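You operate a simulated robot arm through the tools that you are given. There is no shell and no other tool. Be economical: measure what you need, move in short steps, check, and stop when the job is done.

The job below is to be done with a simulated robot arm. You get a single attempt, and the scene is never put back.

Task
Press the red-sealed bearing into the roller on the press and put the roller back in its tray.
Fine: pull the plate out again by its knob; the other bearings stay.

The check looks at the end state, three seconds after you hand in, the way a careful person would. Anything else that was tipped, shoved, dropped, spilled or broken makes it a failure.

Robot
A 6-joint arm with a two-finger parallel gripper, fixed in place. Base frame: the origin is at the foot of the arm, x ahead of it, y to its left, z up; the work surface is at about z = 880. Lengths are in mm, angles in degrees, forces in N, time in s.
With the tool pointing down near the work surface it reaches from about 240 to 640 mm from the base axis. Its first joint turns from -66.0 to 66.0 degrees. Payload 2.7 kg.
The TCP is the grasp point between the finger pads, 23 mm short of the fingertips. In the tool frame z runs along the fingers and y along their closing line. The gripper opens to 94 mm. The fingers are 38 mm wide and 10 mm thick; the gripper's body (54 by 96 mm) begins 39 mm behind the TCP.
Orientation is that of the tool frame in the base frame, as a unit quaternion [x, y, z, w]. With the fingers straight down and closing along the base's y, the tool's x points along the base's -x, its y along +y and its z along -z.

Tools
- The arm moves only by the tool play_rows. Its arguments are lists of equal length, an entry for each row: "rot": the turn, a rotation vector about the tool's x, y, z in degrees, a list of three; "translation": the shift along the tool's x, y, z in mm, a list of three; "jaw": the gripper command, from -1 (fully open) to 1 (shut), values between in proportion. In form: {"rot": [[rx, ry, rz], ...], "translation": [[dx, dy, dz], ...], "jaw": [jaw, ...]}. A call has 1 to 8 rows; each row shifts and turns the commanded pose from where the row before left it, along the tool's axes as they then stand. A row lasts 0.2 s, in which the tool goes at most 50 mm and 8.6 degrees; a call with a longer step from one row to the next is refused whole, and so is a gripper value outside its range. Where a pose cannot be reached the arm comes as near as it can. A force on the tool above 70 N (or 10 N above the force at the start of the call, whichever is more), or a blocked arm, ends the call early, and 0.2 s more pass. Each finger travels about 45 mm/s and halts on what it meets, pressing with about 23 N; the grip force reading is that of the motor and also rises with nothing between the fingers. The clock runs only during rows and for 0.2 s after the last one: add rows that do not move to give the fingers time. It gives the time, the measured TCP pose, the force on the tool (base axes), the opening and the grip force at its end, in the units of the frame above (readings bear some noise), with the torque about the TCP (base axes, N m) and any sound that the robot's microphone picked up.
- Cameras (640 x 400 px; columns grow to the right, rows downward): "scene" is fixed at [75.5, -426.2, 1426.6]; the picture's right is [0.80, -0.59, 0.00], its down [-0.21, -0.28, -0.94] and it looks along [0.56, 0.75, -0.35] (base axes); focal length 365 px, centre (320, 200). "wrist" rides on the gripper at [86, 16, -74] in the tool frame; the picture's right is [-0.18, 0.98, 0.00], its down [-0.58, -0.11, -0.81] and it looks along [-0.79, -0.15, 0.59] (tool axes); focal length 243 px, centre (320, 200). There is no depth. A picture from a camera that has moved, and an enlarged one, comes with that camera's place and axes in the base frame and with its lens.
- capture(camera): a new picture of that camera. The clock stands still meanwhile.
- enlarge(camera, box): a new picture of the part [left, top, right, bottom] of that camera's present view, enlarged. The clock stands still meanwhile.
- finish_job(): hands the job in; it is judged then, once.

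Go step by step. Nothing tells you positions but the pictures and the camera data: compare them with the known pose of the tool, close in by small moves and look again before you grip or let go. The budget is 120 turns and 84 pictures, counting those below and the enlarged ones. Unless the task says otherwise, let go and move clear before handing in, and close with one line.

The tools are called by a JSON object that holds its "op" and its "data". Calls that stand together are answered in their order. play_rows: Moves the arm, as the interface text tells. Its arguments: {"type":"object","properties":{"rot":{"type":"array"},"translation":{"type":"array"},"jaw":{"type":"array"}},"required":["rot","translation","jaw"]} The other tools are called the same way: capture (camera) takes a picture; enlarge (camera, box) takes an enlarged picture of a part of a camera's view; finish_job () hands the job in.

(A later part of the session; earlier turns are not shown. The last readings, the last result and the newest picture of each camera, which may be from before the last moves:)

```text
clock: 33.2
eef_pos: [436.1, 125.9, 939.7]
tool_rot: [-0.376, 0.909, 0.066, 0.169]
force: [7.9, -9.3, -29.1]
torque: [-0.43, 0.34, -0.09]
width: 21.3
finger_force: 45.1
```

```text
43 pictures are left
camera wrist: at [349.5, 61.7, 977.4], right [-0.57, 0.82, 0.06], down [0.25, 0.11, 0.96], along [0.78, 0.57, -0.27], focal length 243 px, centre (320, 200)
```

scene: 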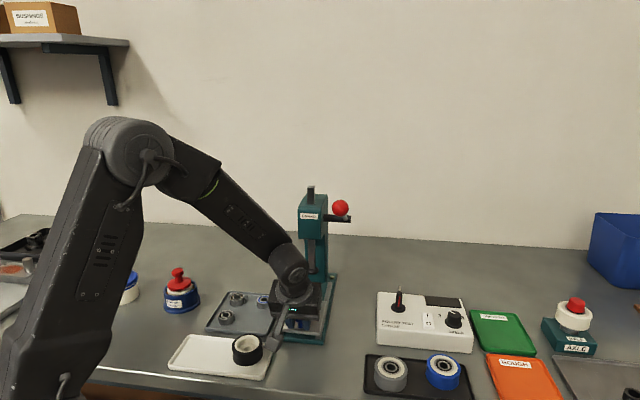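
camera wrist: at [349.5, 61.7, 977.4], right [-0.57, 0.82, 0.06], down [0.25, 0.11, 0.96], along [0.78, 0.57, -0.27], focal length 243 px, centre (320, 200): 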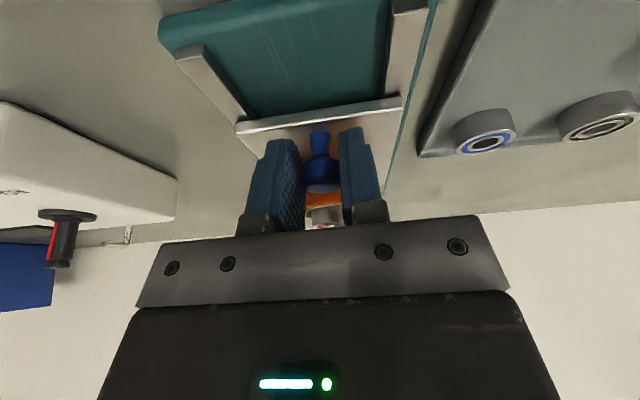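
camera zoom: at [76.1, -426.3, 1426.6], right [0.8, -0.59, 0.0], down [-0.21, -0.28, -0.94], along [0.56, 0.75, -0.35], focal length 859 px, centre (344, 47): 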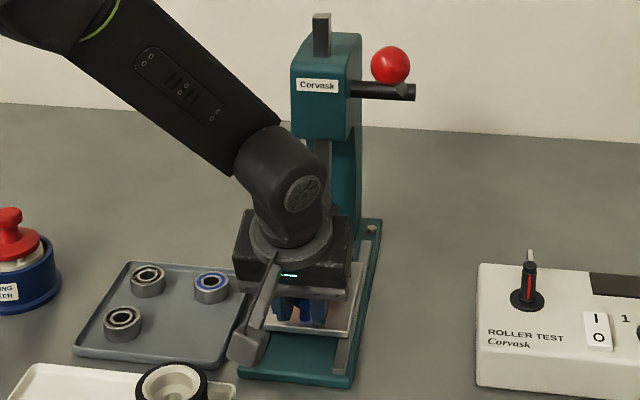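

It has gone about 54 mm in, and my command drifted slightly upward. I'll correct that and continue toward the stop.

{"op": "play_rows", "data": {"rot": [[0, 0, 0], [0, 0, 0], [0, 0, 0], [0, 0, 0], [0, 0, 0], [0, 0, 0]], "translation": [[0.5, -0.6, 1.4], [-7.5, 0, 2.85], [-7.5, 0, 2.85], [-7.5, 0, 2.85], [-7.5, 0, 2.85], [0, 0, 0]], "jaw": [1, 1, 1, 1, 1, 1]}}

{"op": "enlarge", "data": {"camera": "scene", "box": [260, 220, 360, 350]}}

```text
clock: 34.6
eef_pos: [462.8, 150.3, 937.6]
tool_rot: [-0.377, 0.908, 0.065, 0.172]
force: [7.2, -9.0, -9.2]
torque: [-0.79, 0.67, -0.08]
width: 20.9
finger_force: 45.0
```

```text
3.08 times, centred on (310, 285) of scene
camera zoom: at [75.8, -426.3, 1426.6], right [0.8, -0.59, 0.0], down [-0.21, -0.28, -0.94], along [0.56, 0.75, -0.35], focal length 1123 px, centre (351, -62)
```

zoom: 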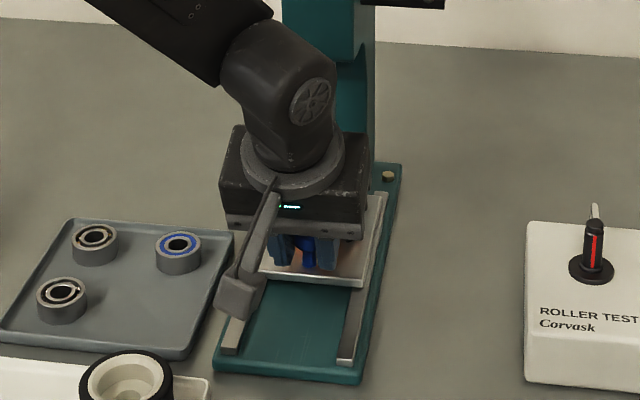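

About 90 mm in. I'll continue with smaller steps until the stop.

{"op": "play_rows", "data": {"rot": [[0, 0, 0], [0, 0, 0], [0, 0, 0], [0, 0, 0], [0, 0, 0]], "translation": [[-3.75, -0.5, 1.7], [-3.75, 0, 1.5], [-3.75, 0, 1.42], [-3.75, 0, 1.42], [0, 0, 0]], "jaw": [1, 1, 1, 1, 1]}}

{"op": "capture", "data": {"camera": "wrist"}}

```text
clock: 35.8
eef_pos: [473.2, 162.0, 938.3]
tool_rot: [-0.377, 0.908, 0.066, 0.172]
force: [-15.5, -11.0, 21.8]
torque: [0.35, -0.26, -0.01]
width: 21.2
finger_force: 45.0
```

```text
41 pictures are left
camera wrist: at [384.4, 96.5, 977.0], right [-0.57, 0.82, 0.06], down [0.25, 0.11, 0.96], along [0.78, 0.57, -0.26], focal length 243 px, centre (320, 200)
```

wrist: 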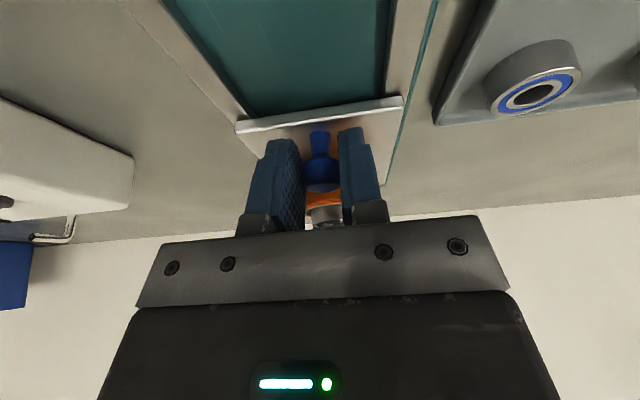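

Resistance of about 19 N suggests the stop. I'll push a few mm more to confirm.

{"op": "play_rows", "data": {"rot": [[0, 0, 0], [0, 0, 0], [0, 0, 0]], "translation": [[-1.9, 0, 0], [-1.9, 0, 0.5], [0, 0, 0]], "jaw": [1, 1, 1]}}

{"op": "enlarge", "data": {"camera": "scene", "box": [270, 220, 350, 320]}}

```text
clock: 36.6
eef_pos: [474.1, 163.2, 937.2]
tool_rot: [-0.377, 0.908, 0.065, 0.169]
force: [-18.8, -19.7, 11.2]
torque: [-0.26, 0.27, -0.02]
width: 21.2
finger_force: 45.0
```

```text
4.00 times, centred on (310, 270) of scene
camera zoom: at [74.8, -426.8, 1426.5], right [0.8, -0.59, 0.0], down [-0.21, -0.28, -0.94], along [0.56, 0.75, -0.35], focal length 1460 px, centre (360, -80)
```

zoom: 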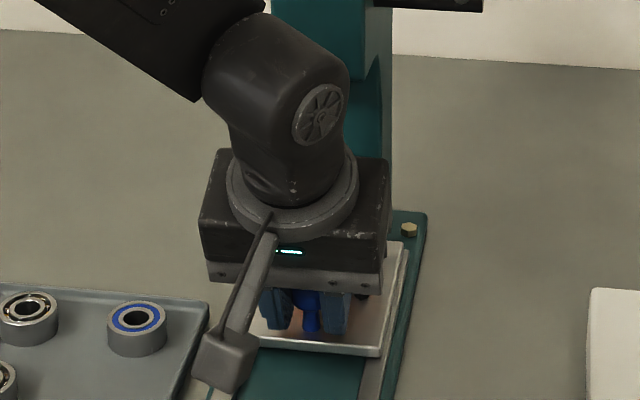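

The plate is at its stop at s≈450. I'll release and back out.

{"op": "play_rows", "data": {"rot": [[0, 0, 0], [0, 0, 0], [0, 0, 0], [0, 0, 0], [0, 0, 0]], "translation": [[1, 0, 0], [0, 0, 0], [0, 0, 0], [0, 0, 0], [0, 0, 0]], "jaw": [1, 0.2, 0.1, 0.1, 0.1]}}

{"op": "play_rows", "data": {"rot": [[0, 0, 0], [0, 0, 0], [0, 0, 0], [0, 0, 0], [0, 0, 0]], "translation": [[20, 0, -8], [35, 0, -20], [35, 0, -30], [0, 0, -40], [0, 0, 0]], "jaw": [0.1, 0.1, 0.1, 0.1, 0.1]}}

{"op": "capture", "data": {"camera": "wrist"}}

{"op": "enlarge", "data": {"camera": "scene", "box": [270, 180, 370, 300]}}

```text
clock: 37.8
eef_pos: [474.1, 163.7, 937.7]
tool_rot: [-0.377, 0.908, 0.066, 0.171]
force: [1.3, -0.9, -0.2]
torque: [0.0, -0.03, -0.01]
width: 42.3
finger_force: 0.1
```

```text
clock: 39.0
eef_pos: [389.7, 78.8, 994.9]
tool_rot: [-0.377, 0.908, 0.067, 0.171]
force: [-0.1, 0.3, -0.2]
torque: [-0.04, -0.01, 0.0]
width: 42.5
finger_force: 0.0
```

```text
39 pictures are left
camera wrist: at [302.1, 14.2, 1034.0], right [-0.57, 0.82, 0.06], down [0.25, 0.11, 0.96], along [0.78, 0.57, -0.26], focal length 243 px, centre (320, 200)
```

wrist: 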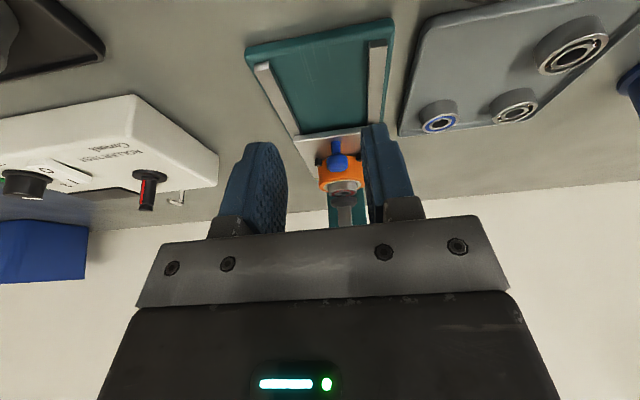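

```text
3.33 times, centred on (320, 240) of scene
camera zoom: at [75.4, -426.2, 1426.6], right [0.8, -0.59, 0.0], down [-0.21, -0.28, -0.94], along [0.56, 0.75, -0.35], focal length 1217 px, centre (320, 67)
```

zoom: 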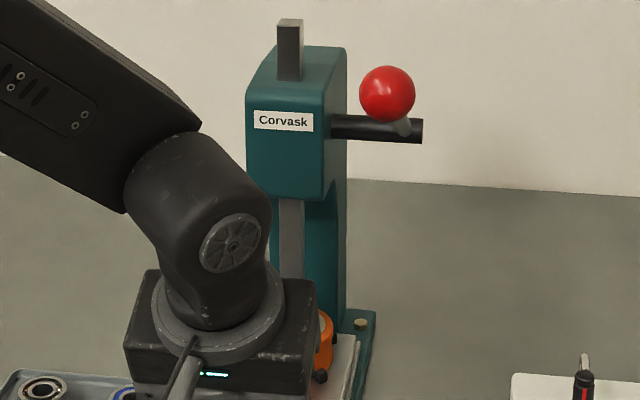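

{"op": "enlarge", "data": {"camera": "wrist", "box": [280, 110, 400, 240]}}

```text
3.08 times, centred on (340, 175) of wrist
camera zoom: at [302.1, 14.2, 1034.0], right [-0.57, 0.82, 0.06], down [0.25, 0.11, 0.96], along [0.78, 0.57, -0.26], focal length 746 px, centre (258, 277)
```

zoom: 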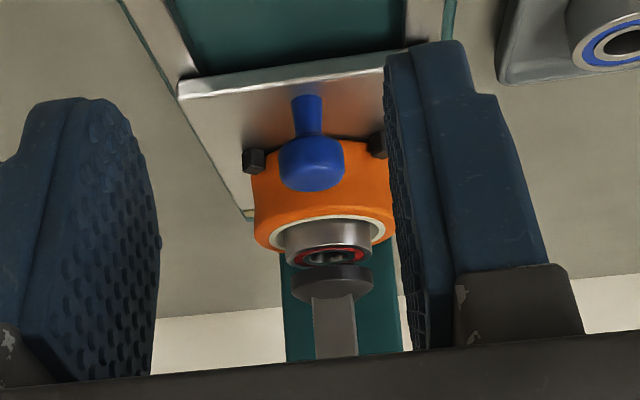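

The ram is right over the bearing. Now the lever: straighten up and rise beside the ball.

{"op": "play_rows", "data": {"rot": [[0, 6.8, 0], [0, 6.8, 0], [0, 6.6, 0], [0, 0, 0], [0, 0, 0], [0, 0, 0], [0, 0, 0], [0, 0, 0]], "translation": [[0, 0, 0], [0, 0, 0], [0, 0, 0], [0, 0, -48], [0, 0, -48], [0, 0, -48], [0, 0, -48], [0, 0, -48]], "jaw": [0, -0.3, -0.3, -0.3, -0.3, -0.3, -0.3, -0.3]}}

{"op": "play_rows", "data": {"rot": [[0, 0, 0], [0, 0, 0]], "translation": [[0, 0, -45], [0, 0, 0]], "jaw": [-0.3, -0.3]}}

{"op": "capture", "data": {"camera": "wrist"}}

{"op": "capture", "data": {"camera": "scene"}}

```text
clock: 40.8
eef_pos: [386.0, 78.4, 1235.7]
tool_rot: [-0.382, 0.924, -0.001, 0.009]
force: [-0.1, -0.2, 0.2]
torque: [0.01, 0.01, 0.0]
width: 61.3
finger_force: 0.0
```

```text
clock: 41.4
eef_pos: [382.0, 78.9, 1280.3]
tool_rot: [-0.383, 0.924, -0.001, 0.009]
force: [0.3, -0.4, -0.8]
torque: [-0.02, 0.0, -0.01]
width: 61.1
finger_force: 0.1
```

```text
36 pictures are left
camera wrist: at [309.0, 28.4, 1354.3], right [-0.56, 0.83, -0.01], down [0.47, 0.33, 0.82], along [0.68, 0.46, -0.58], focal length 243 px, centre (320, 200)
```

wrist: 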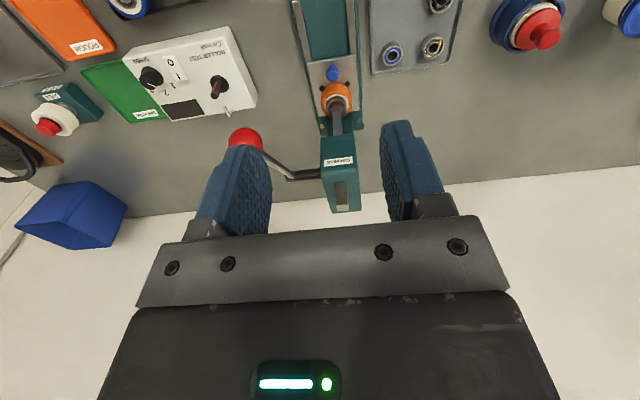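

```text
35 pictures are left
```

scene: 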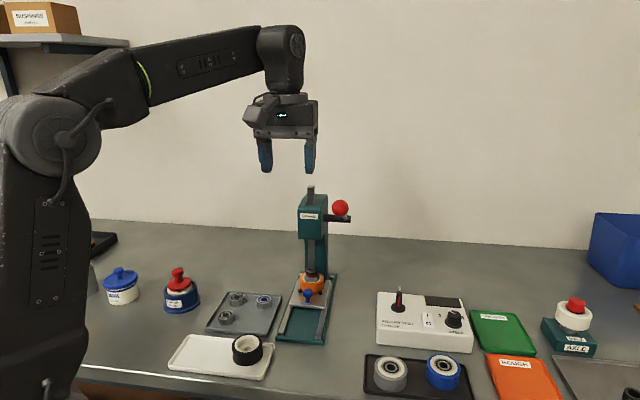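

The ball is at about (480,57.5,1174). I'll move over it first.

{"op": "play_rows", "data": {"rot": [[0, 0.9, 0], [0, 0, 0], [0, 0, 0], [0, 0, 0], [0, 0, 0]], "translation": [[0, 0, 0], [-18, -28, 0], [-18, -28, 12], [-18, -28, 12], [0, 0, 12]], "jaw": [-0.3, -0.3, -0.3, -0.3, -0.3]}}

{"op": "capture", "data": {"camera": "wrist"}}

{"op": "enlarge", "data": {"camera": "scene", "box": [280, 100, 400, 240]}}

```text
clock: 42.6
eef_pos: [483.2, 52.9, 1246.6]
tool_rot: [-0.383, 0.924, -0.004, 0.002]
force: [-0.4, 0.6, 0.3]
torque: [-0.02, -0.01, -0.01]
width: 61.2
finger_force: 0.1
```

```text
34 pictures are left
camera wrist: at [409.8, 2.5, 1322.0], right [-0.56, 0.83, -0.01], down [0.48, 0.34, 0.81], along [0.67, 0.45, -0.59], focal length 243 px, centre (320, 200)
```

wrist: 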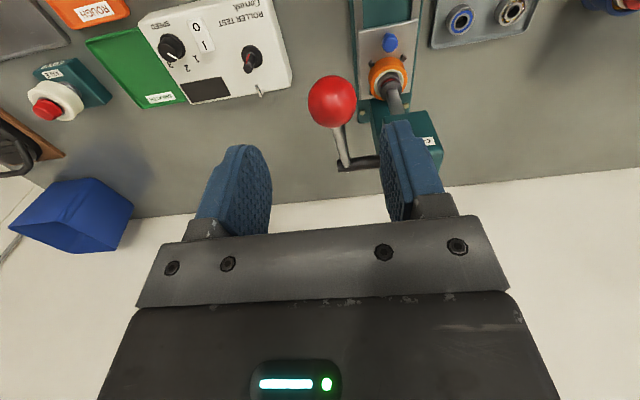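

```text
2.86 times, centred on (340, 170) of scene
camera zoom: at [75.5, -426.2, 1426.6], right [0.8, -0.59, 0.0], down [-0.21, -0.28, -0.94], along [0.56, 0.75, -0.35], focal length 1043 px, centre (263, 286)
```

zoom: 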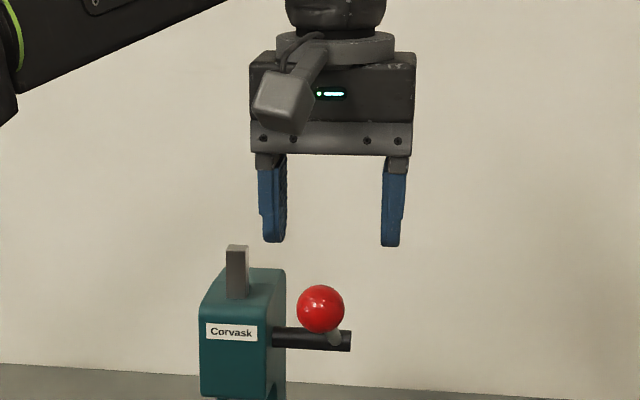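

The ball is about 7 mm to the left and 3 mm further in. I'll correct and descend around it.

{"op": "play_rows", "data": {"rot": [[0, 0, 0], [0, 0, 0], [0, 0, 0], [0, 0, 0]], "translation": [[-3, 7, 10], [0, 0, 35], [0, 0, 30], [0, 0, 0]], "jaw": [-0.3, -0.3, -0.3, -0.3]}}

{"op": "capture", "data": {"camera": "wrist"}}

{"op": "enlarge", "data": {"camera": "scene", "box": [280, 130, 400, 250]}}

```text
clock: 43.6
eef_pos: [478.7, 63.1, 1170.8]
tool_rot: [-0.383, 0.924, -0.004, 0.002]
force: [-0.4, -0.2, -0.6]
torque: [0.0, 0.0, 0.0]
width: 61.2
finger_force: 0.0
```

```text
32 pictures are left
camera wrist: at [405.6, 15.1, 1246.9], right [-0.56, 0.83, -0.01], down [0.48, 0.34, 0.81], along [0.67, 0.45, -0.59], focal length 243 px, centre (320, 200)
```

wrist: 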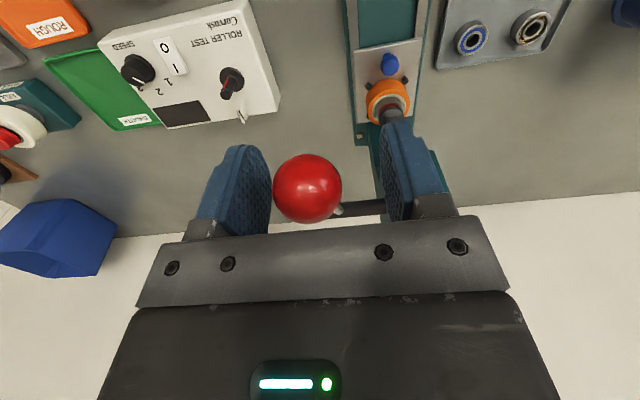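

```text
3.33 times, centred on (340, 190) of scene
camera zoom: at [75.5, -426.2, 1426.6], right [0.8, -0.59, 0.0], down [-0.21, -0.28, -0.94], along [0.56, 0.75, -0.35], focal length 1217 px, centre (253, 233)
```

zoom: 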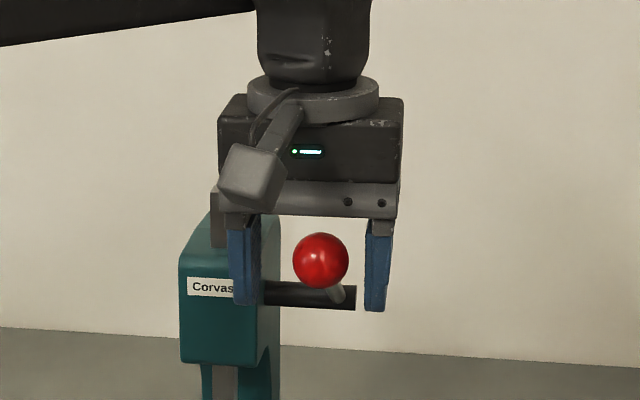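

The ball now sits about 5 mm to the right of the jaw centre. I'll correct, descend a bit more, and close on it.

{"op": "play_rows", "data": {"rot": [[0, 0, 0], [0, 0, 0], [0, 0, 0], [0, 0, 0], [0, 0, 0], [0, 0, 0], [0, 0, 0]], "translation": [[2, -5, 0], [0, 0, 13], [0, 0, 0], [0, 0, 0], [0, 0, 0], [0, 0, 0], [0, 0, 0]], "jaw": [-0.3, -0.3, 0.1, 0.6, 0.6, 0.6, 0.6]}}

{"op": "capture", "data": {"camera": "wrist"}}

```text
clock: 45.2
eef_pos: [481.0, 59.3, 1157.9]
tool_rot: [-0.384, 0.923, -0.004, 0.001]
force: [-21.1, 13.5, -2.3]
torque: [-0.37, -0.06, 0.05]
width: 31.8
finger_force: 45.0
```

```text
30 pictures are left
camera wrist: at [408.2, 9.6, 1234.5], right [-0.57, 0.82, -0.01], down [0.48, 0.34, 0.81], along [0.67, 0.45, -0.59], focal length 243 px, centre (320, 200)
```

wrist: 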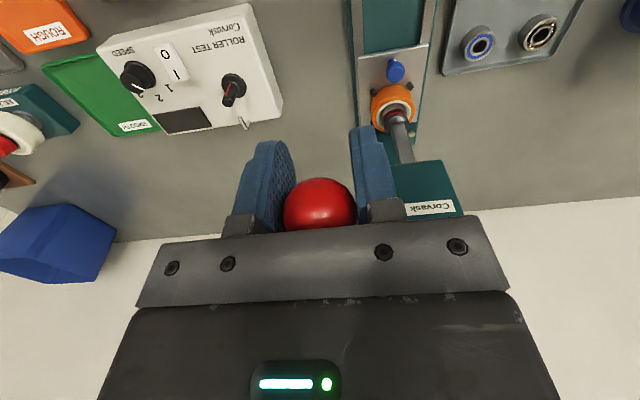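

The ball is gripped. I'll relieve the side load and start down the lever's arc, checking forces.

{"op": "play_rows", "data": {"rot": [[0, 0, 0], [0, 0, 0], [0, 0, 0], [0, 0, 0], [0, 0, 0]], "translation": [[0, 1.2, 0], [4.3, 0, 8.2], [4.2, 0, 8.3], [3.4, 0, 8.6], [0, 0, 0]], "jaw": [0.6, 0.6, 0.6, 0.6, 0.6]}}

{"op": "enlarge", "data": {"camera": "scene", "box": [260, 150, 400, 320]}}

```text
clock: 46.4
eef_pos: [472.6, 51.6, 1134.0]
tool_rot: [-0.384, 0.923, -0.004, 0.002]
force: [-19.8, 17.5, 9.6]
torque: [0.57, -1.25, 0.06]
width: 31.4
finger_force: 44.7
```

```text
2.35 times, centred on (330, 235) of scene
camera zoom: at [74.6, -425.6, 1426.9], right [0.8, -0.59, 0.0], down [-0.21, -0.28, -0.94], along [0.56, 0.75, -0.35], focal length 859 px, centre (296, 118)
```

zoom: 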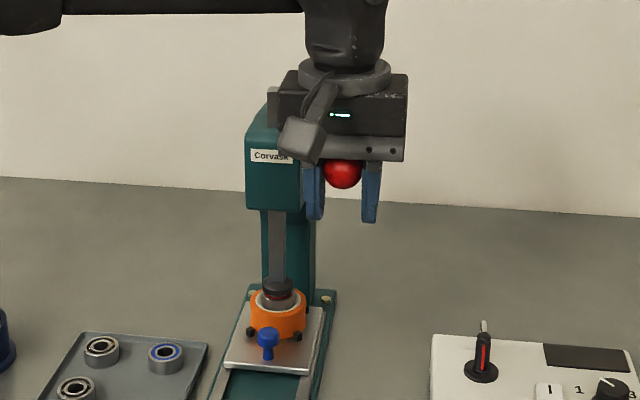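

The lever follows. I'll continue down, easing more sideways.

{"op": "play_rows", "data": {"rot": [[0, 0, 0], [0, 0, 0], [0, 0, 0], [0, 0, 0]], "translation": [[0, 2, 0], [3.4, 0, 8.6], [2.6, 0, 8.9], [0, 0, 0]], "jaw": [0.6, 0.6, 0.6, 0.6]}}

{"op": "enlarge", "data": {"camera": "scene", "box": [260, 180, 380, 320]}}

```text
clock: 47.4
eef_pos: [469.4, 46.6, 1117.3]
tool_rot: [-0.382, 0.924, -0.006, 0.004]
force: [5.4, 1.8, 8.6]
torque: [0.79, -0.84, 0.0]
width: 31.7
finger_force: 44.8
```

```text
2.86 times, centred on (320, 250) of scene
camera zoom: at [75.5, -426.2, 1426.6], right [0.8, -0.59, 0.0], down [-0.21, -0.28, -0.94], along [0.56, 0.75, -0.35], focal length 1043 px, centre (320, 57)
```

zoom: 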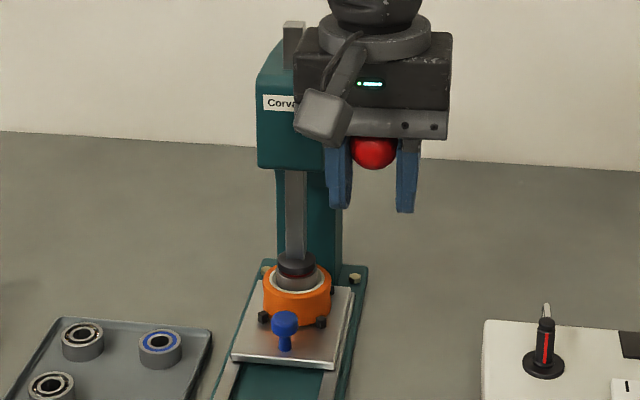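

Side load is gone and the ram is nearing the bearing. Continuing.

{"op": "play_rows", "data": {"rot": [[0, 0, 0], [0, 0, 0], [0, 0, 0], [0, 0, 0], [0, 0, 0]], "translation": [[2.4, 0, 9], [1.9, 0, 9.1], [1.4, 0, 9.2], [0.8, 0, 9.2], [0, 0, 0]], "jaw": [0.6, 0.6, 0.6, 0.6, 0.6]}}

{"op": "enlarge", "data": {"camera": "scene", "box": [260, 180, 380, 320]}}

```text
clock: 48.6
eef_pos: [463.6, 40.5, 1079.1]
tool_rot: [-0.383, 0.924, -0.005, 0.003]
force: [-4.5, -7.4, 9.6]
torque: [1.11, -1.06, 0.01]
width: 31.4
finger_force: 45.6
```

```text
2.86 times, centred on (320, 250) of scene
camera zoom: at [75.1, -426.5, 1426.6], right [0.8, -0.59, 0.0], down [-0.21, -0.28, -0.94], along [0.56, 0.75, -0.35], focal length 1043 px, centre (320, 57)
```

zoom: 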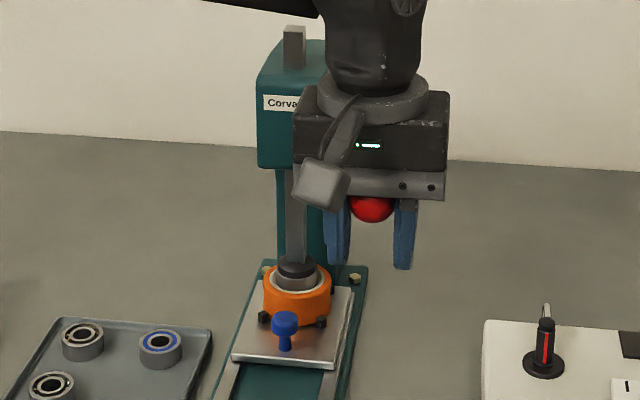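

The ram is touching or about to touch the bearing. Continuing with smaller steps.

{"op": "play_rows", "data": {"rot": [[0, 0, 0], [0, 0, 0], [0, 0, 0], [0, 0, 0], [0, 0, 0], [0, 0, 0]], "translation": [[0.2, 0, 6], [0.1, 0, 6], [0, 0, 6], [-0.2, 0, 6], [-0.4, 0, 6], [0, 0, 0]], "jaw": [0.6, 0.6, 0.6, 0.6, 0.6, 0.6]}}

{"op": "enlarge", "data": {"camera": "scene", "box": [260, 180, 380, 320]}}

```text
clock: 50.0
eef_pos: [464.0, 43.3, 1049.5]
tool_rot: [-0.382, 0.924, -0.005, 0.004]
force: [4.5, -6.1, 11.2]
torque: [1.14, -0.94, 0.0]
width: 31.5
finger_force: 44.8
```

```text
2.86 times, centred on (320, 250) of scene
camera zoom: at [75.4, -426.4, 1426.6], right [0.8, -0.59, 0.0], down [-0.21, -0.28, -0.94], along [0.56, 0.75, -0.35], focal length 1043 px, centre (320, 57)
```

zoom: 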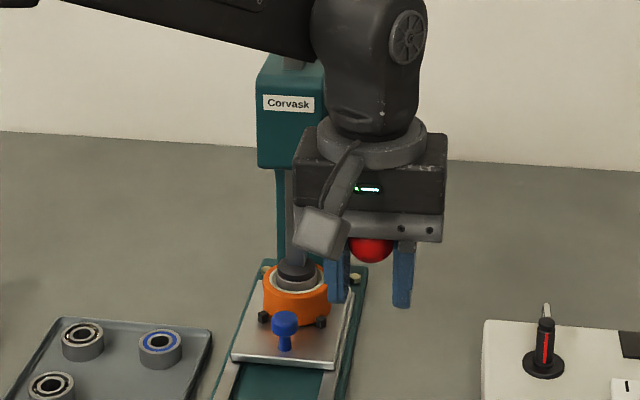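

The force is still low. I'll keep pressing along the arc.

{"op": "play_rows", "data": {"rot": [[0, 0, 0], [0, 0, 0], [0, 0, 0], [0, 0, 0], [0, 0, 0], [0, 0, 0]], "translation": [[-0.7, 0, 6], [-0.9, 0, 6], [-1.1, 0, 6], [-1.3, 0, 6], [-1.5, 0, 6], [0, 0, 0]], "jaw": [0.6, 0.6, 0.6, 0.6, 0.6, 0.6]}}

{"op": "enlarge", "data": {"camera": "scene", "box": [270, 210, 350, 310]}}

```text
clock: 51.4
eef_pos: [467.4, 46.9, 1019.6]
tool_rot: [-0.383, 0.924, -0.003, 0.003]
force: [-0.6, -9.1, 9.8]
torque: [1.21, -1.07, -0.01]
width: 31.5
finger_force: 45.0
```

```text
4.00 times, centred on (310, 260) of scene
camera zoom: at [75.3, -426.5, 1426.5], right [0.8, -0.59, 0.0], down [-0.21, -0.28, -0.94], along [0.56, 0.75, -0.35], focal length 1460 px, centre (360, -40)
```

zoom: 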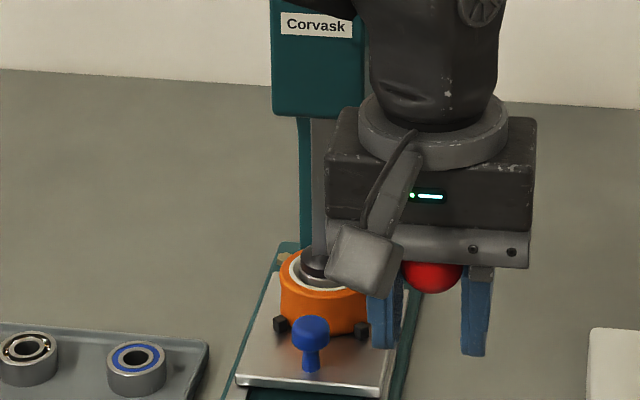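

The lever is slightly below horizontal. From here I'll tilt the tool along with it so the palm stays clear of the rod.

{"op": "play_rows", "data": {"rot": [[0, -3, 0], [0, -3, 0], [0, -3, 0], [0, -3, 0], [0, -3, 0], [0, 0, 0]], "translation": [[-2.7, 0, 6], [-2.7, 0, 6.15], [-2.65, 0, 6.3], [-2.5, 0, 6.5], [-2.5, 0, 6.65], [0, 0, 0]], "jaw": [0.6, 0.6, 0.6, 0.6, 0.6, 0.6]}}

{"op": "capture", "data": {"camera": "wrist"}}

{"op": "enlarge", "data": {"camera": "scene", "box": [270, 210, 370, 310]}}

```text
clock: 52.8
eef_pos: [481.4, 59.8, 990.1]
tool_rot: [-0.381, 0.915, 0.047, 0.124]
force: [7.9, 14.2, 6.3]
torque: [-0.75, 0.68, -0.01]
width: 31.1
finger_force: 44.5
```

```text
24 pictures are left
camera wrist: at [396.6, -2.1, 1039.0], right [-0.57, 0.82, 0.04], down [0.32, 0.18, 0.93], along [0.76, 0.54, -0.36], focal length 243 px, centre (320, 200)
```

wrist: 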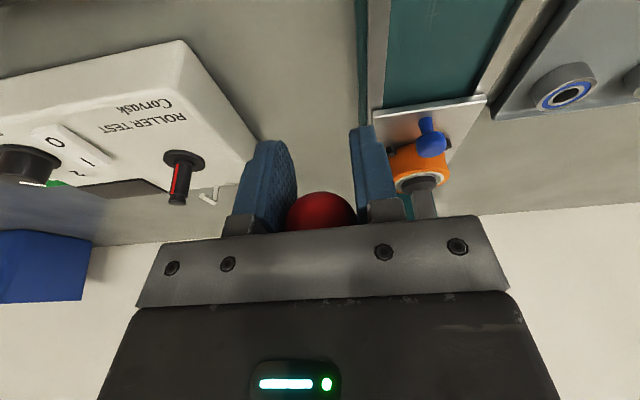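

```text
4.00 times, centred on (320, 260) of scene
camera zoom: at [75.6, -425.8, 1426.8], right [0.8, -0.59, 0.0], down [-0.21, -0.28, -0.94], along [0.56, 0.75, -0.35], focal length 1460 px, centre (320, -40)
```

zoom: 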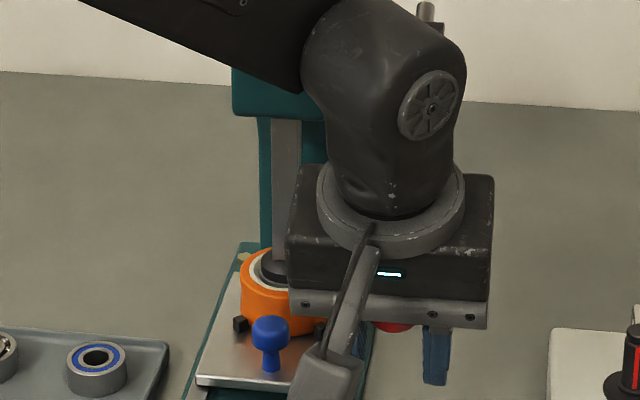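

The ram is nearly down at hub level and the force is modest. I'll continue along the arc, watching for a hard stop.

{"op": "play_rows", "data": {"rot": [[0, -3, 0], [0, -3, 0], [0, -3, 0], [0, 0, 0]], "translation": [[-3, 0, 7], [-2.9, 0, 7.2], [-2.7, 0, 7.4], [0, 0, 0]], "jaw": [0.6, 0.6, 0.6, 0.6]}}

```text
clock: 53.5
eef_pos: [486.5, 64.7, 983.2]
tool_rot: [-0.378, 0.905, 0.071, 0.18]
force: [-26.7, -4.4, 21.2]
torque: [-0.11, -0.04, -0.13]
width: 31.2
finger_force: 45.6
stopped in row 3: the force on the tool passed its limit at 82 N (the readings are from after the stop); the commanded pose is now the measured one
```

There was an 82 N stop, which could be the bearing bottoming out. I'll look closely.

{"op": "enlarge", "data": {"camera": "scene", "box": [290, 250, 350, 310]}}

{"op": "enlarge", "data": {"camera": "wrist", "box": [270, 90, 470, 230]}}

```text
6.67 times, centred on (320, 280) of scene
camera zoom: at [74.3, -426.4, 1426.6], right [0.8, -0.59, 0.0], down [-0.21, -0.28, -0.94], along [0.56, 0.75, -0.35], focal length 2433 px, centre (320, -333)
```

zoom: 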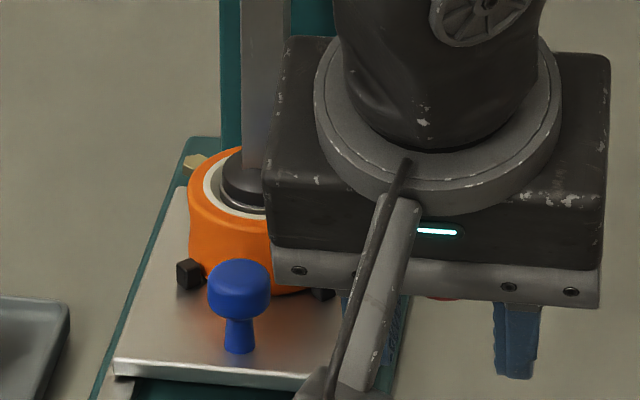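

```text
2.86 times, centred on (370, 160) of wrist
camera zoom: at [398.3, -1.0, 1019.0], right [-0.58, 0.81, 0.06], down [0.24, 0.09, 0.97], along [0.78, 0.57, -0.25], focal length 693 px, centre (177, 314)
```

zoom: 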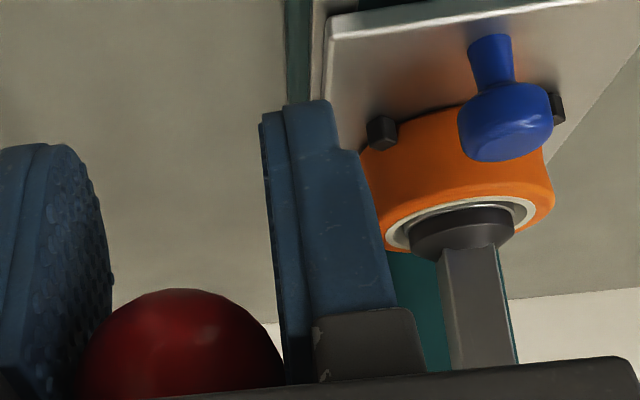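

The bearing looks flush with the hub. One more small push to confirm it is bottomed.

{"op": "play_rows", "data": {"rot": [[0, 0, 0], [0, 0, 0], [0, 0, 0]], "translation": [[-1, 0, 3], [-1, 0, 3], [0, 0, 0]], "jaw": [0.6, 0.6, 0.6]}}

```text
clock: 53.9
eef_pos: [486.3, 64.9, 980.5]
tool_rot: [-0.377, 0.906, 0.071, 0.179]
force: [-25.2, -5.8, 17.9]
torque: [0.25, -0.22, -0.02]
width: 31.3
finger_force: 44.6
stopped in row 2: the force on the tool passed its limit at 77 N (the readings are from after the stop); the commanded pose is now the measured one
```

It is blocked at the same spot, so the bearing is bottomed. I'll carry the lever back up along the arc.

{"op": "play_rows", "data": {"rot": [[0, 3, 0], [0, 3, 0], [0, 3, 0], [0, 3, 0], [0, 3, 0], [0, 3, 0], [0, 3, 0], [0, 0, 0]], "translation": [[2, 0, -11.6], [1.94, 0, -11.25], [1.95, 0, -11], [1.84, 0, -10.7], [1.8, 0, -10.5], [1.76, 0, -10.3], [1.7, 0, -10.15], [0, 0, 0]], "jaw": [0.6, 0.6, 0.6, 0.6, 0.6, 0.6, 0.6, 0.6]}}

```text
clock: 55.7
eef_pos: [464.6, 44.2, 1050.8]
tool_rot: [-0.384, 0.923, -0.001, 0.011]
force: [-14.1, -11.5, -6.0]
torque: [-0.49, 0.21, -0.07]
width: 31.2
finger_force: 45.2
```

It's back at horizontal. Continuing up to the starting position.

{"op": "play_rows", "data": {"rot": [[0, 1, 0], [0, 0, 0], [0, 0, 0], [0, 0, 0], [0, 0, 0], [0, 0, 0], [0, 0, 0], [0, 0, 0]], "translation": [[2, 0, -10], [0.8, 0, -10], [0.5, 0, -10], [-1.5, 0, -9.5], [-1.9, 0, -9.5], [-2.3, 0, -9.5], [-2.6, 0, -9.5], [0, 0, 0]], "jaw": [0.6, 0.6, 0.6, 0.6, 0.6, 0.6, 0.6, 0.6]}}

{"op": "play_rows", "data": {"rot": [[0, 0, 0], [0, 0, 0], [0, 0, 0], [0, 0, 0], [0, 0, 0], [0, 0, 0]], "translation": [[-3, 0, -8], [-3.2, 0, -8], [-3.6, 0, -8], [-3.9, 0, -8], [-4, 0, -7], [0, 0, 0]], "jaw": [0.6, 0.6, 0.6, 0.6, 0.6, 0.6]}}

{"op": "enlarge", "data": {"camera": "scene", "box": [260, 160, 380, 310]}}

```text
clock: 57.5
eef_pos: [468.3, 46.8, 1119.6]
tool_rot: [-0.384, 0.923, -0.003, 0.003]
force: [1.0, -9.3, -5.9]
torque: [-0.79, 0.91, -0.04]
width: 31.2
finger_force: 45.2
```

```text
clock: 58.9
eef_pos: [483.1, 60.7, 1158.8]
tool_rot: [-0.383, 0.924, -0.003, 0.003]
force: [-0.7, -15.4, -1.6]
torque: [-0.56, 0.9, 0.03]
width: 31.4
finger_force: 45.4
```

```text
2.67 times, centred on (320, 235) of scene
camera zoom: at [75.5, -426.7, 1426.5], right [0.8, -0.59, 0.0], down [-0.21, -0.28, -0.94], along [0.56, 0.75, -0.35], focal length 973 px, centre (320, 107)
```

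zoom: 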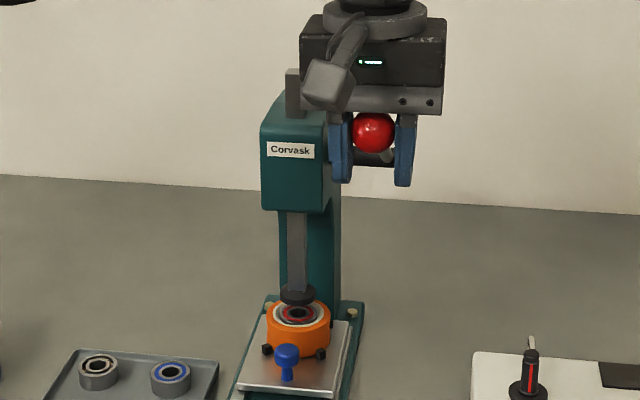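

The bearing is flush and the lever is back at its start. I'll release the ball and rise.

{"op": "play_rows", "data": {"rot": [[0, 0, 0], [0, 0, 0], [0, 0, 0], [0, 0, 0], [0, 0, 0], [0, 0, 0], [0, 0, 0], [0, 0, 0]], "translation": [[0, 0, 0], [0, 0, 0], [0, 0, 0], [0, 0, -30], [0, 0, -40], [0, 0, -40], [30, 30, -10], [0, 0, 0]], "jaw": [0, -0.3, -0.3, -0.3, -0.3, -0.3, -0.3, -0.3]}}

{"op": "enlarge", "data": {"camera": "scene", "box": [260, 160, 380, 310]}}

```text
clock: 60.7
eef_pos: [438.4, 65.9, 1276.5]
tool_rot: [-0.384, 0.923, -0.003, 0.003]
force: [-0.9, -0.2, 0.0]
torque: [0.02, 0.02, -0.03]
width: 61.3
finger_force: 0.2
```

```text
2.67 times, centred on (320, 235) of scene
camera zoom: at [75.5, -426.2, 1426.6], right [0.8, -0.59, 0.0], down [-0.21, -0.28, -0.94], along [0.56, 0.75, -0.35], focal length 973 px, centre (320, 107)
```

zoom: 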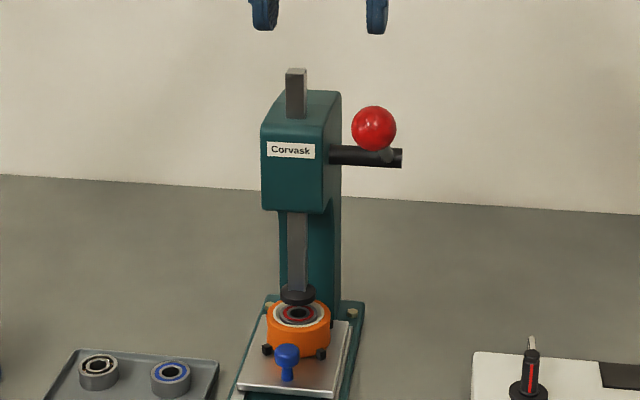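

The lever stays up and the bearing is flush. Now back to the knob by the same route.

{"op": "play_rows", "data": {"rot": [[0, 0, 0], [0, 0, 0], [0, 0, 0], [0, 0, 0], [0, 0, 0], [0, 0, 0], [0, 0, 0], [0, 0, 0]], "translation": [[12.6, 21.8, 0], [12.6, 21.8, 0], [0, 0, 46], [0, 0, 46], [0, 0, 46], [0, 0, 46], [0, 0, 46], [0, 0, 46]], "jaw": [-0.3, -0.3, -0.3, -0.3, -0.3, -0.3, -0.1, -0.1]}}

{"op": "play_rows", "data": {"rot": [[0, -6.8, 0], [0, -6.8, 0], [0, -6.8, 0], [0, 0, 0]], "translation": [[0, 0, 0], [0, 0, 0], [0, 0, 0], [0, 0, 0]], "jaw": [-0.1, -0.1, -0.1, -0.1]}}

```text
clock: 62.5
eef_pos: [392.7, 71.5, 1001.4]
tool_rot: [-0.384, 0.923, -0.003, 0.004]
force: [-0.1, 0.6, 0.1]
torque: [0.02, 0.01, 0.01]
width: 51.7
finger_force: 0.0
```

```text
clock: 63.5
eef_pos: [391.9, 73.6, 1001.8]
tool_rot: [-0.379, 0.908, 0.066, 0.167]
force: [0.0, -0.3, -0.7]
torque: [-0.05, 0.01, 0.02]
width: 51.6
finger_force: 0.0
```

{"op": "play_rows", "data": {"rot": [[0, 0, 0], [0, 0, 0], [0, 0, 0], [0, 0, 0]], "translation": [[-23, 4.5, 25], [-23, 0, 25], [-22.3, 0, 25.2], [0, 0, 0]], "jaw": [-0.1, -0.1, -0.1, -0.1]}}

{"op": "enlarge", "data": {"camera": "wrist", "box": [200, 60, 440, 240]}}

```text
clock: 64.5
eef_pos: [453.3, 141.5, 954.2]
tool_rot: [-0.378, 0.908, 0.065, 0.168]
force: [-1.0, 0.0, -0.2]
torque: [0.01, 0.0, 0.03]
width: 51.7
finger_force: 0.0
```

```text
2.22 times, centred on (320, 150) of wrist
camera zoom: at [365.3, 77.0, 994.0], right [-0.58, 0.82, 0.06], down [0.25, 0.11, 0.96], along [0.78, 0.57, -0.27], focal length 539 px, centre (320, 311)
```

zoom: 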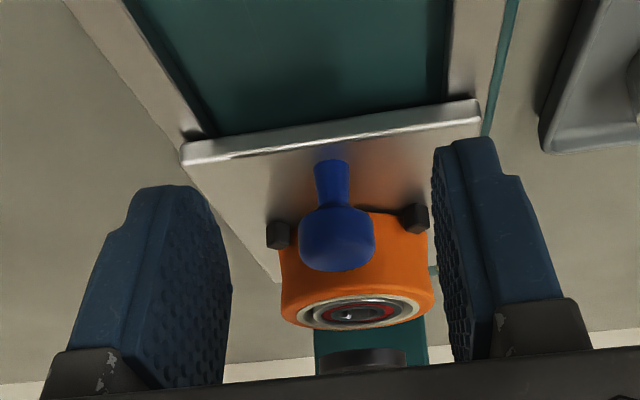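

Lined up well. I'll go in to the same grip pose as before and close.

{"op": "play_rows", "data": {"rot": [[0, 0, 0], [0, 0, 0], [0, 0, 0], [0, 0, 0], [0, 0, 0], [0, 0, 0], [0, 0, 0], [0, 0, 0]], "translation": [[-10.7, 0, 12.5], [-10.7, 0, 12.5], [0, 0, 0], [0, 0, 0], [0, 0, 0], [0, 0, 0], [0, 0, 0], [0, 0, 0]], "jaw": [-0.1, -0.1, -0.1, 0.5, 1, 1, 1, 1]}}

{"op": "enlarge", "data": {"camera": "wrist", "box": [200, 60, 440, 240]}}

```text
clock: 66.3
eef_pos: [472.8, 162.3, 938.5]
tool_rot: [-0.379, 0.908, 0.066, 0.166]
force: [-8.1, 8.1, 1.5]
torque: [0.22, -0.02, 0.13]
width: 21.2
finger_force: 45.4
```

```text
2.22 times, centred on (320, 150) of wrist
camera zoom: at [385.6, 96.8, 978.5], right [-0.58, 0.81, 0.06], down [0.26, 0.11, 0.96], along [0.78, 0.57, -0.27], focal length 539 px, centre (320, 311)
```

zoom: 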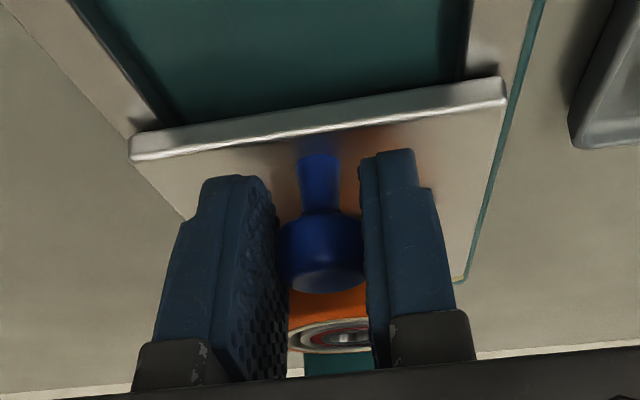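

Gripped. I'll pull the plate straight out in modest steps.

{"op": "play_rows", "data": {"rot": [[0, 0, 0], [0, 0, 0], [0, 0, 0], [0, 0, 0], [0, 0, 0], [0, 0, 0], [0, 0, 0]], "translation": [[4.7, 0.5, -1.78], [7.5, 0.3, -2.83], [7.5, 0, -2.83], [7.5, 0, -2.83], [7.5, 0, -2.83], [7.5, 0, -2.83], [0, 0, 0]], "jaw": [1, 1, 1, 1, 1, 1, 1]}}

```text
clock: 67.9
eef_pos: [440.8, 128.8, 938.0]
tool_rot: [-0.379, 0.908, 0.066, 0.166]
force: [-6.2, 6.7, -11.5]
torque: [-0.23, 0.37, 0.01]
width: 21.1
finger_force: 44.7
```

{"op": "play_rows", "data": {"rot": [[0, 0, 0], [0, 0, 0], [0, 0, 0], [0, 0, 0], [0, 0, 0], [0, 0, 0], [0, 0, 0]], "translation": [[7.5, 0.3, -2.4], [7.5, 0, -2.75], [7.5, 0, -2.75], [7.5, 0, -2.75], [7.5, 0, -2.75], [7.5, 0, -2.75], [0, 0, 0]], "jaw": [1, 1, 1, 1, 1, 1, 1]}}

{"op": "capture", "data": {"camera": "wrist"}}

```text
clock: 69.5
eef_pos: [405.8, 95.5, 938.2]
tool_rot: [-0.379, 0.907, 0.065, 0.168]
force: [-2.5, 2.6, 1.1]
torque: [0.01, 0.07, 0.03]
width: 21.0
finger_force: 44.4
```

```text
16 pictures are left
camera wrist: at [319.0, 30.5, 978.3], right [-0.58, 0.82, 0.06], down [0.25, 0.11, 0.96], along [0.78, 0.57, -0.27], focal length 243 px, centre (320, 200)
```

wrist: 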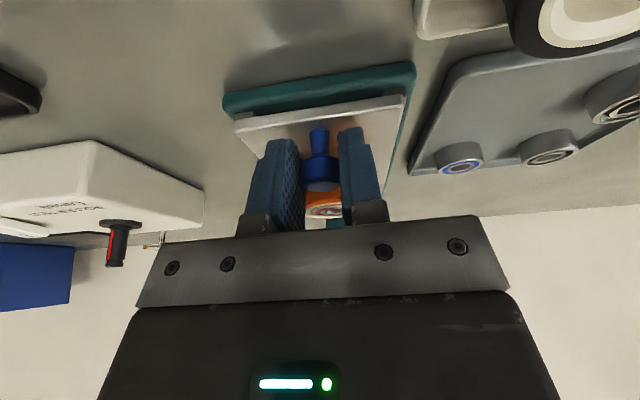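

About 11 mm to go to the original out position.

{"op": "play_rows", "data": {"rot": [[0, 0, 0], [0, 0, 0], [0, 0, 0], [0, 0, 0], [0, 0, 0]], "translation": [[3.75, 0, -1.4], [3.75, 0, -1.4], [2.8, 0, -1.05], [1.9, 0, -0.7], [0, 0, 0]], "jaw": [1, 1, 1, 1, 1]}}

```text
clock: 70.7
eef_pos: [398.7, 87.5, 938.1]
tool_rot: [-0.378, 0.908, 0.064, 0.168]
force: [7.0, 29.5, 0.6]
torque: [0.17, 0.07, 0.11]
width: 21.2
finger_force: 44.9
```

The out-stop is reached, matching the original position. I'll release, back off and rise.

{"op": "play_rows", "data": {"rot": [[0, 0, 0], [0, 0, 0], [0, 0, 0], [0, 0, 0], [0, 0, 0], [0, 0, 0], [0, 0, 0]], "translation": [[-1.5, 0, 0.6], [0, 0, 0], [0, 0, 0], [0, 0, 0], [15, 0, -10], [10, 0, -40], [0, 0, -40]], "jaw": [1, 0.2, -0.1, -0.1, -0.1, -0.1, -0.1]}}

{"op": "play_rows", "data": {"rot": [[0, 6.8, 0], [0, 6.8, 0], [0, 6.6, 0], [0, 0, 0]], "translation": [[0, 0, 0], [0, 0, 0], [0, 0, 0], [0, 0, 0]], "jaw": [-1, -1, -1, -1]}}

{"op": "enlarge", "data": {"camera": "scene", "box": [260, 265, 340, 345]}}

```text
clock: 72.3
eef_pos: [357.5, 47.6, 1013.9]
tool_rot: [-0.379, 0.908, 0.065, 0.167]
force: [0.4, -0.1, -1.2]
torque: [-0.02, 0.03, 0.0]
width: 51.7
finger_force: 0.0
```

```text
clock: 73.3
eef_pos: [358.8, 48.6, 1013.0]
tool_rot: [-0.385, 0.923, -0.003, 0.005]
force: [0.2, 0.5, 0.8]
torque: [0.01, 0.03, -0.01]
width: 94.0
finger_force: 0.0
```

```text
5.00 times, centred on (300, 305) of scene
camera zoom: at [75.5, -426.2, 1426.6], right [0.8, -0.59, 0.0], down [-0.21, -0.28, -0.94], along [0.56, 0.75, -0.35], focal length 1825 px, centre (420, -325)
```

zoom: 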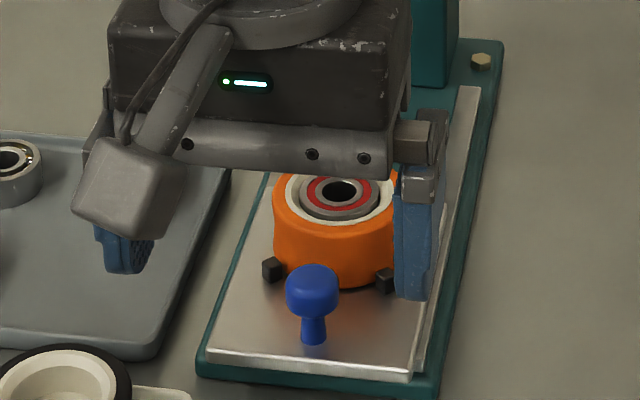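

The plate is out and the bearing is flush. Next I'll grip the roller from above across the slide, with the tips staying above the black stops.

{"op": "play_rows", "data": {"rot": [[0, 0.6, 0], [0, 0, 0], [0, 0, 0], [0, 0, 0]], "translation": [[-40.7, 0, 0], [-40.7, 0, 0], [-40.7, 0, 0], [0, 0, 0]], "jaw": [-0.7, -0.7, -0.7, -0.7]}}

{"op": "enlarge", "data": {"camera": "wrist", "box": [200, 20, 440, 220]}}

```text
clock: 74.3
eef_pos: [442.5, 135.4, 1012.7]
tool_rot: [-0.383, 0.924, -0.004, 0.0]
force: [0.3, 0.3, -0.2]
torque: [0.01, -0.01, 0.02]
width: 79.8
finger_force: 0.0
```

```text
2.00 times, centred on (320, 120) of wrist
camera zoom: at [369.7, 86.3, 1088.4], right [-0.57, 0.82, -0.01], down [0.48, 0.34, 0.81], along [0.67, 0.45, -0.59], focal length 485 px, centre (320, 360)
```

zoom: 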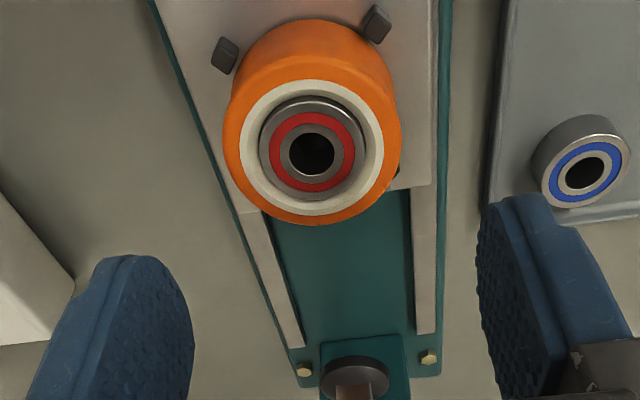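

The roller is 2.7 mm to the right and 1.4 mm further in, consistent with the readings. I'll correct, descend and close.

{"op": "play_rows", "data": {"rot": [[0, 0, 0], [0, 0, 0], [0, 0, 0], [0, 0, 0], [0, 0, 0], [0, 0, 0], [0, 0, 0]], "translation": [[-1.4, -2.7, 25], [0, 0, 30], [0, 0, 17], [0, 0, 0], [0, 0, 0], [0, 0, 0], [0, 0, 0]], "jaw": [-0.7, -0.7, -0.7, -0.7, -0.2, 0.3, 0.3]}}

{"op": "enlarge", "data": {"camera": "wrist", "box": [200, 20, 440, 220]}}

```text
clock: 75.9
eef_pos: [446.9, 135.0, 941.4]
tool_rot: [-0.384, 0.923, -0.005, 0.0]
force: [-0.4, 0.8, 0.2]
torque: [0.0, -0.01, -0.01]
width: 59.3
finger_force: 23.2
```

```text
2.00 times, centred on (320, 120) of wrist
camera zoom: at [374.9, 85.8, 1017.1], right [-0.57, 0.82, -0.01], down [0.48, 0.34, 0.81], along [0.67, 0.45, -0.59], focal length 485 px, centre (320, 360)
```

zoom: 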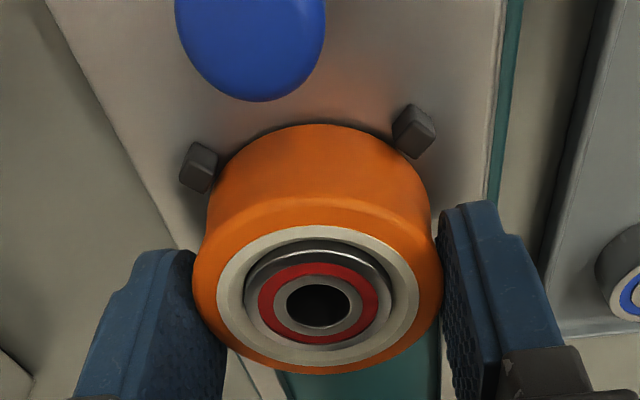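

Roller gripped at 59.3 mm. I'll lift it straight out.

{"op": "play_rows", "data": {"rot": [[0, 0, 0], [0, 0, 0], [0, 0, 0], [0, 0, 0], [0, 0, 0], [0, 0, 0]], "translation": [[0, 0, 0], [0, 0, -10], [0, 0, -20], [0, 0, -30], [0, 0, -40], [0, 0, 0]], "jaw": [1, 1, 1, 1, 1, 1]}}

{"op": "enlarge", "data": {"camera": "scene", "box": [240, 225, 360, 345]}}

```text
clock: 77.3
eef_pos: [447.5, 136.7, 1045.2]
tool_rot: [-0.384, 0.923, -0.004, 0.0]
force: [-0.4, -0.3, -1.8]
torque: [0.0, -0.05, 0.01]
width: 59.2
finger_force: 23.1
```

```text
3.33 times, centred on (300, 285) of scene
camera zoom: at [75.5, -426.2, 1426.6], right [0.8, -0.59, 0.0], down [-0.21, -0.28, -0.94], along [0.56, 0.75, -0.35], focal length 1217 px, centre (387, -83)
```

zoom: 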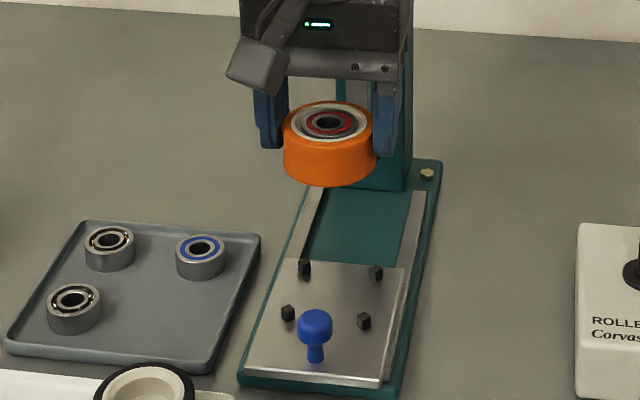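

Lifted cleanly. Moving to above the free half of the white tray.

{"op": "play_rows", "data": {"rot": [[0, 0, 0], [0, 0, 0], [0, 0, 0], [0, 0, 0], [0, 0, 0], [0, 0, 0], [0, 0, 0], [0, 0, 0]], "translation": [[20.6, 31.7, 0], [20.6, 31.7, 0], [20.6, 31.7, 0], [20.6, 31.7, 0], [20.6, 31.7, 0], [20.6, 31.7, 0], [0, 0, 40], [0, 0, 0]], "jaw": [1, 1, 1, 1, 1, 1, 1, 1]}}

{"op": "capture", "data": {"camera": "wrist"}}

{"op": "enlarge", "data": {"camera": "scene", "box": [150, 270, 290, 390]}}

```text
clock: 79.1
eef_pos: [225.8, 181.1, 997.6]
tool_rot: [-0.385, 0.923, -0.004, 0.001]
force: [0.3, -0.5, -1.6]
torque: [0.02, -0.03, 0.04]
width: 59.8
finger_force: 23.4
```

```text
11 pictures are left
camera wrist: at [154.0, 130.3, 1073.4], right [-0.57, 0.82, -0.01], down [0.48, 0.34, 0.81], along [0.67, 0.45, -0.59], focal length 243 px, centre (320, 200)
```

wrist: 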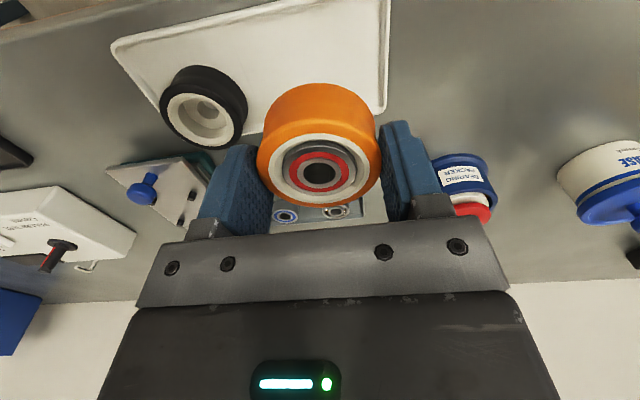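

```text
3.33 times, centred on (220, 330) of scene
camera zoom: at [75.5, -426.2, 1426.6], right [0.8, -0.59, 0.0], down [-0.21, -0.28, -0.94], along [0.56, 0.75, -0.35], focal length 1217 px, centre (653, -233)
```

zoom: 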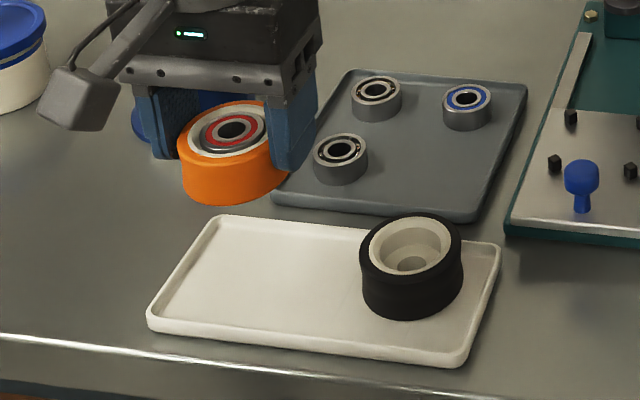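

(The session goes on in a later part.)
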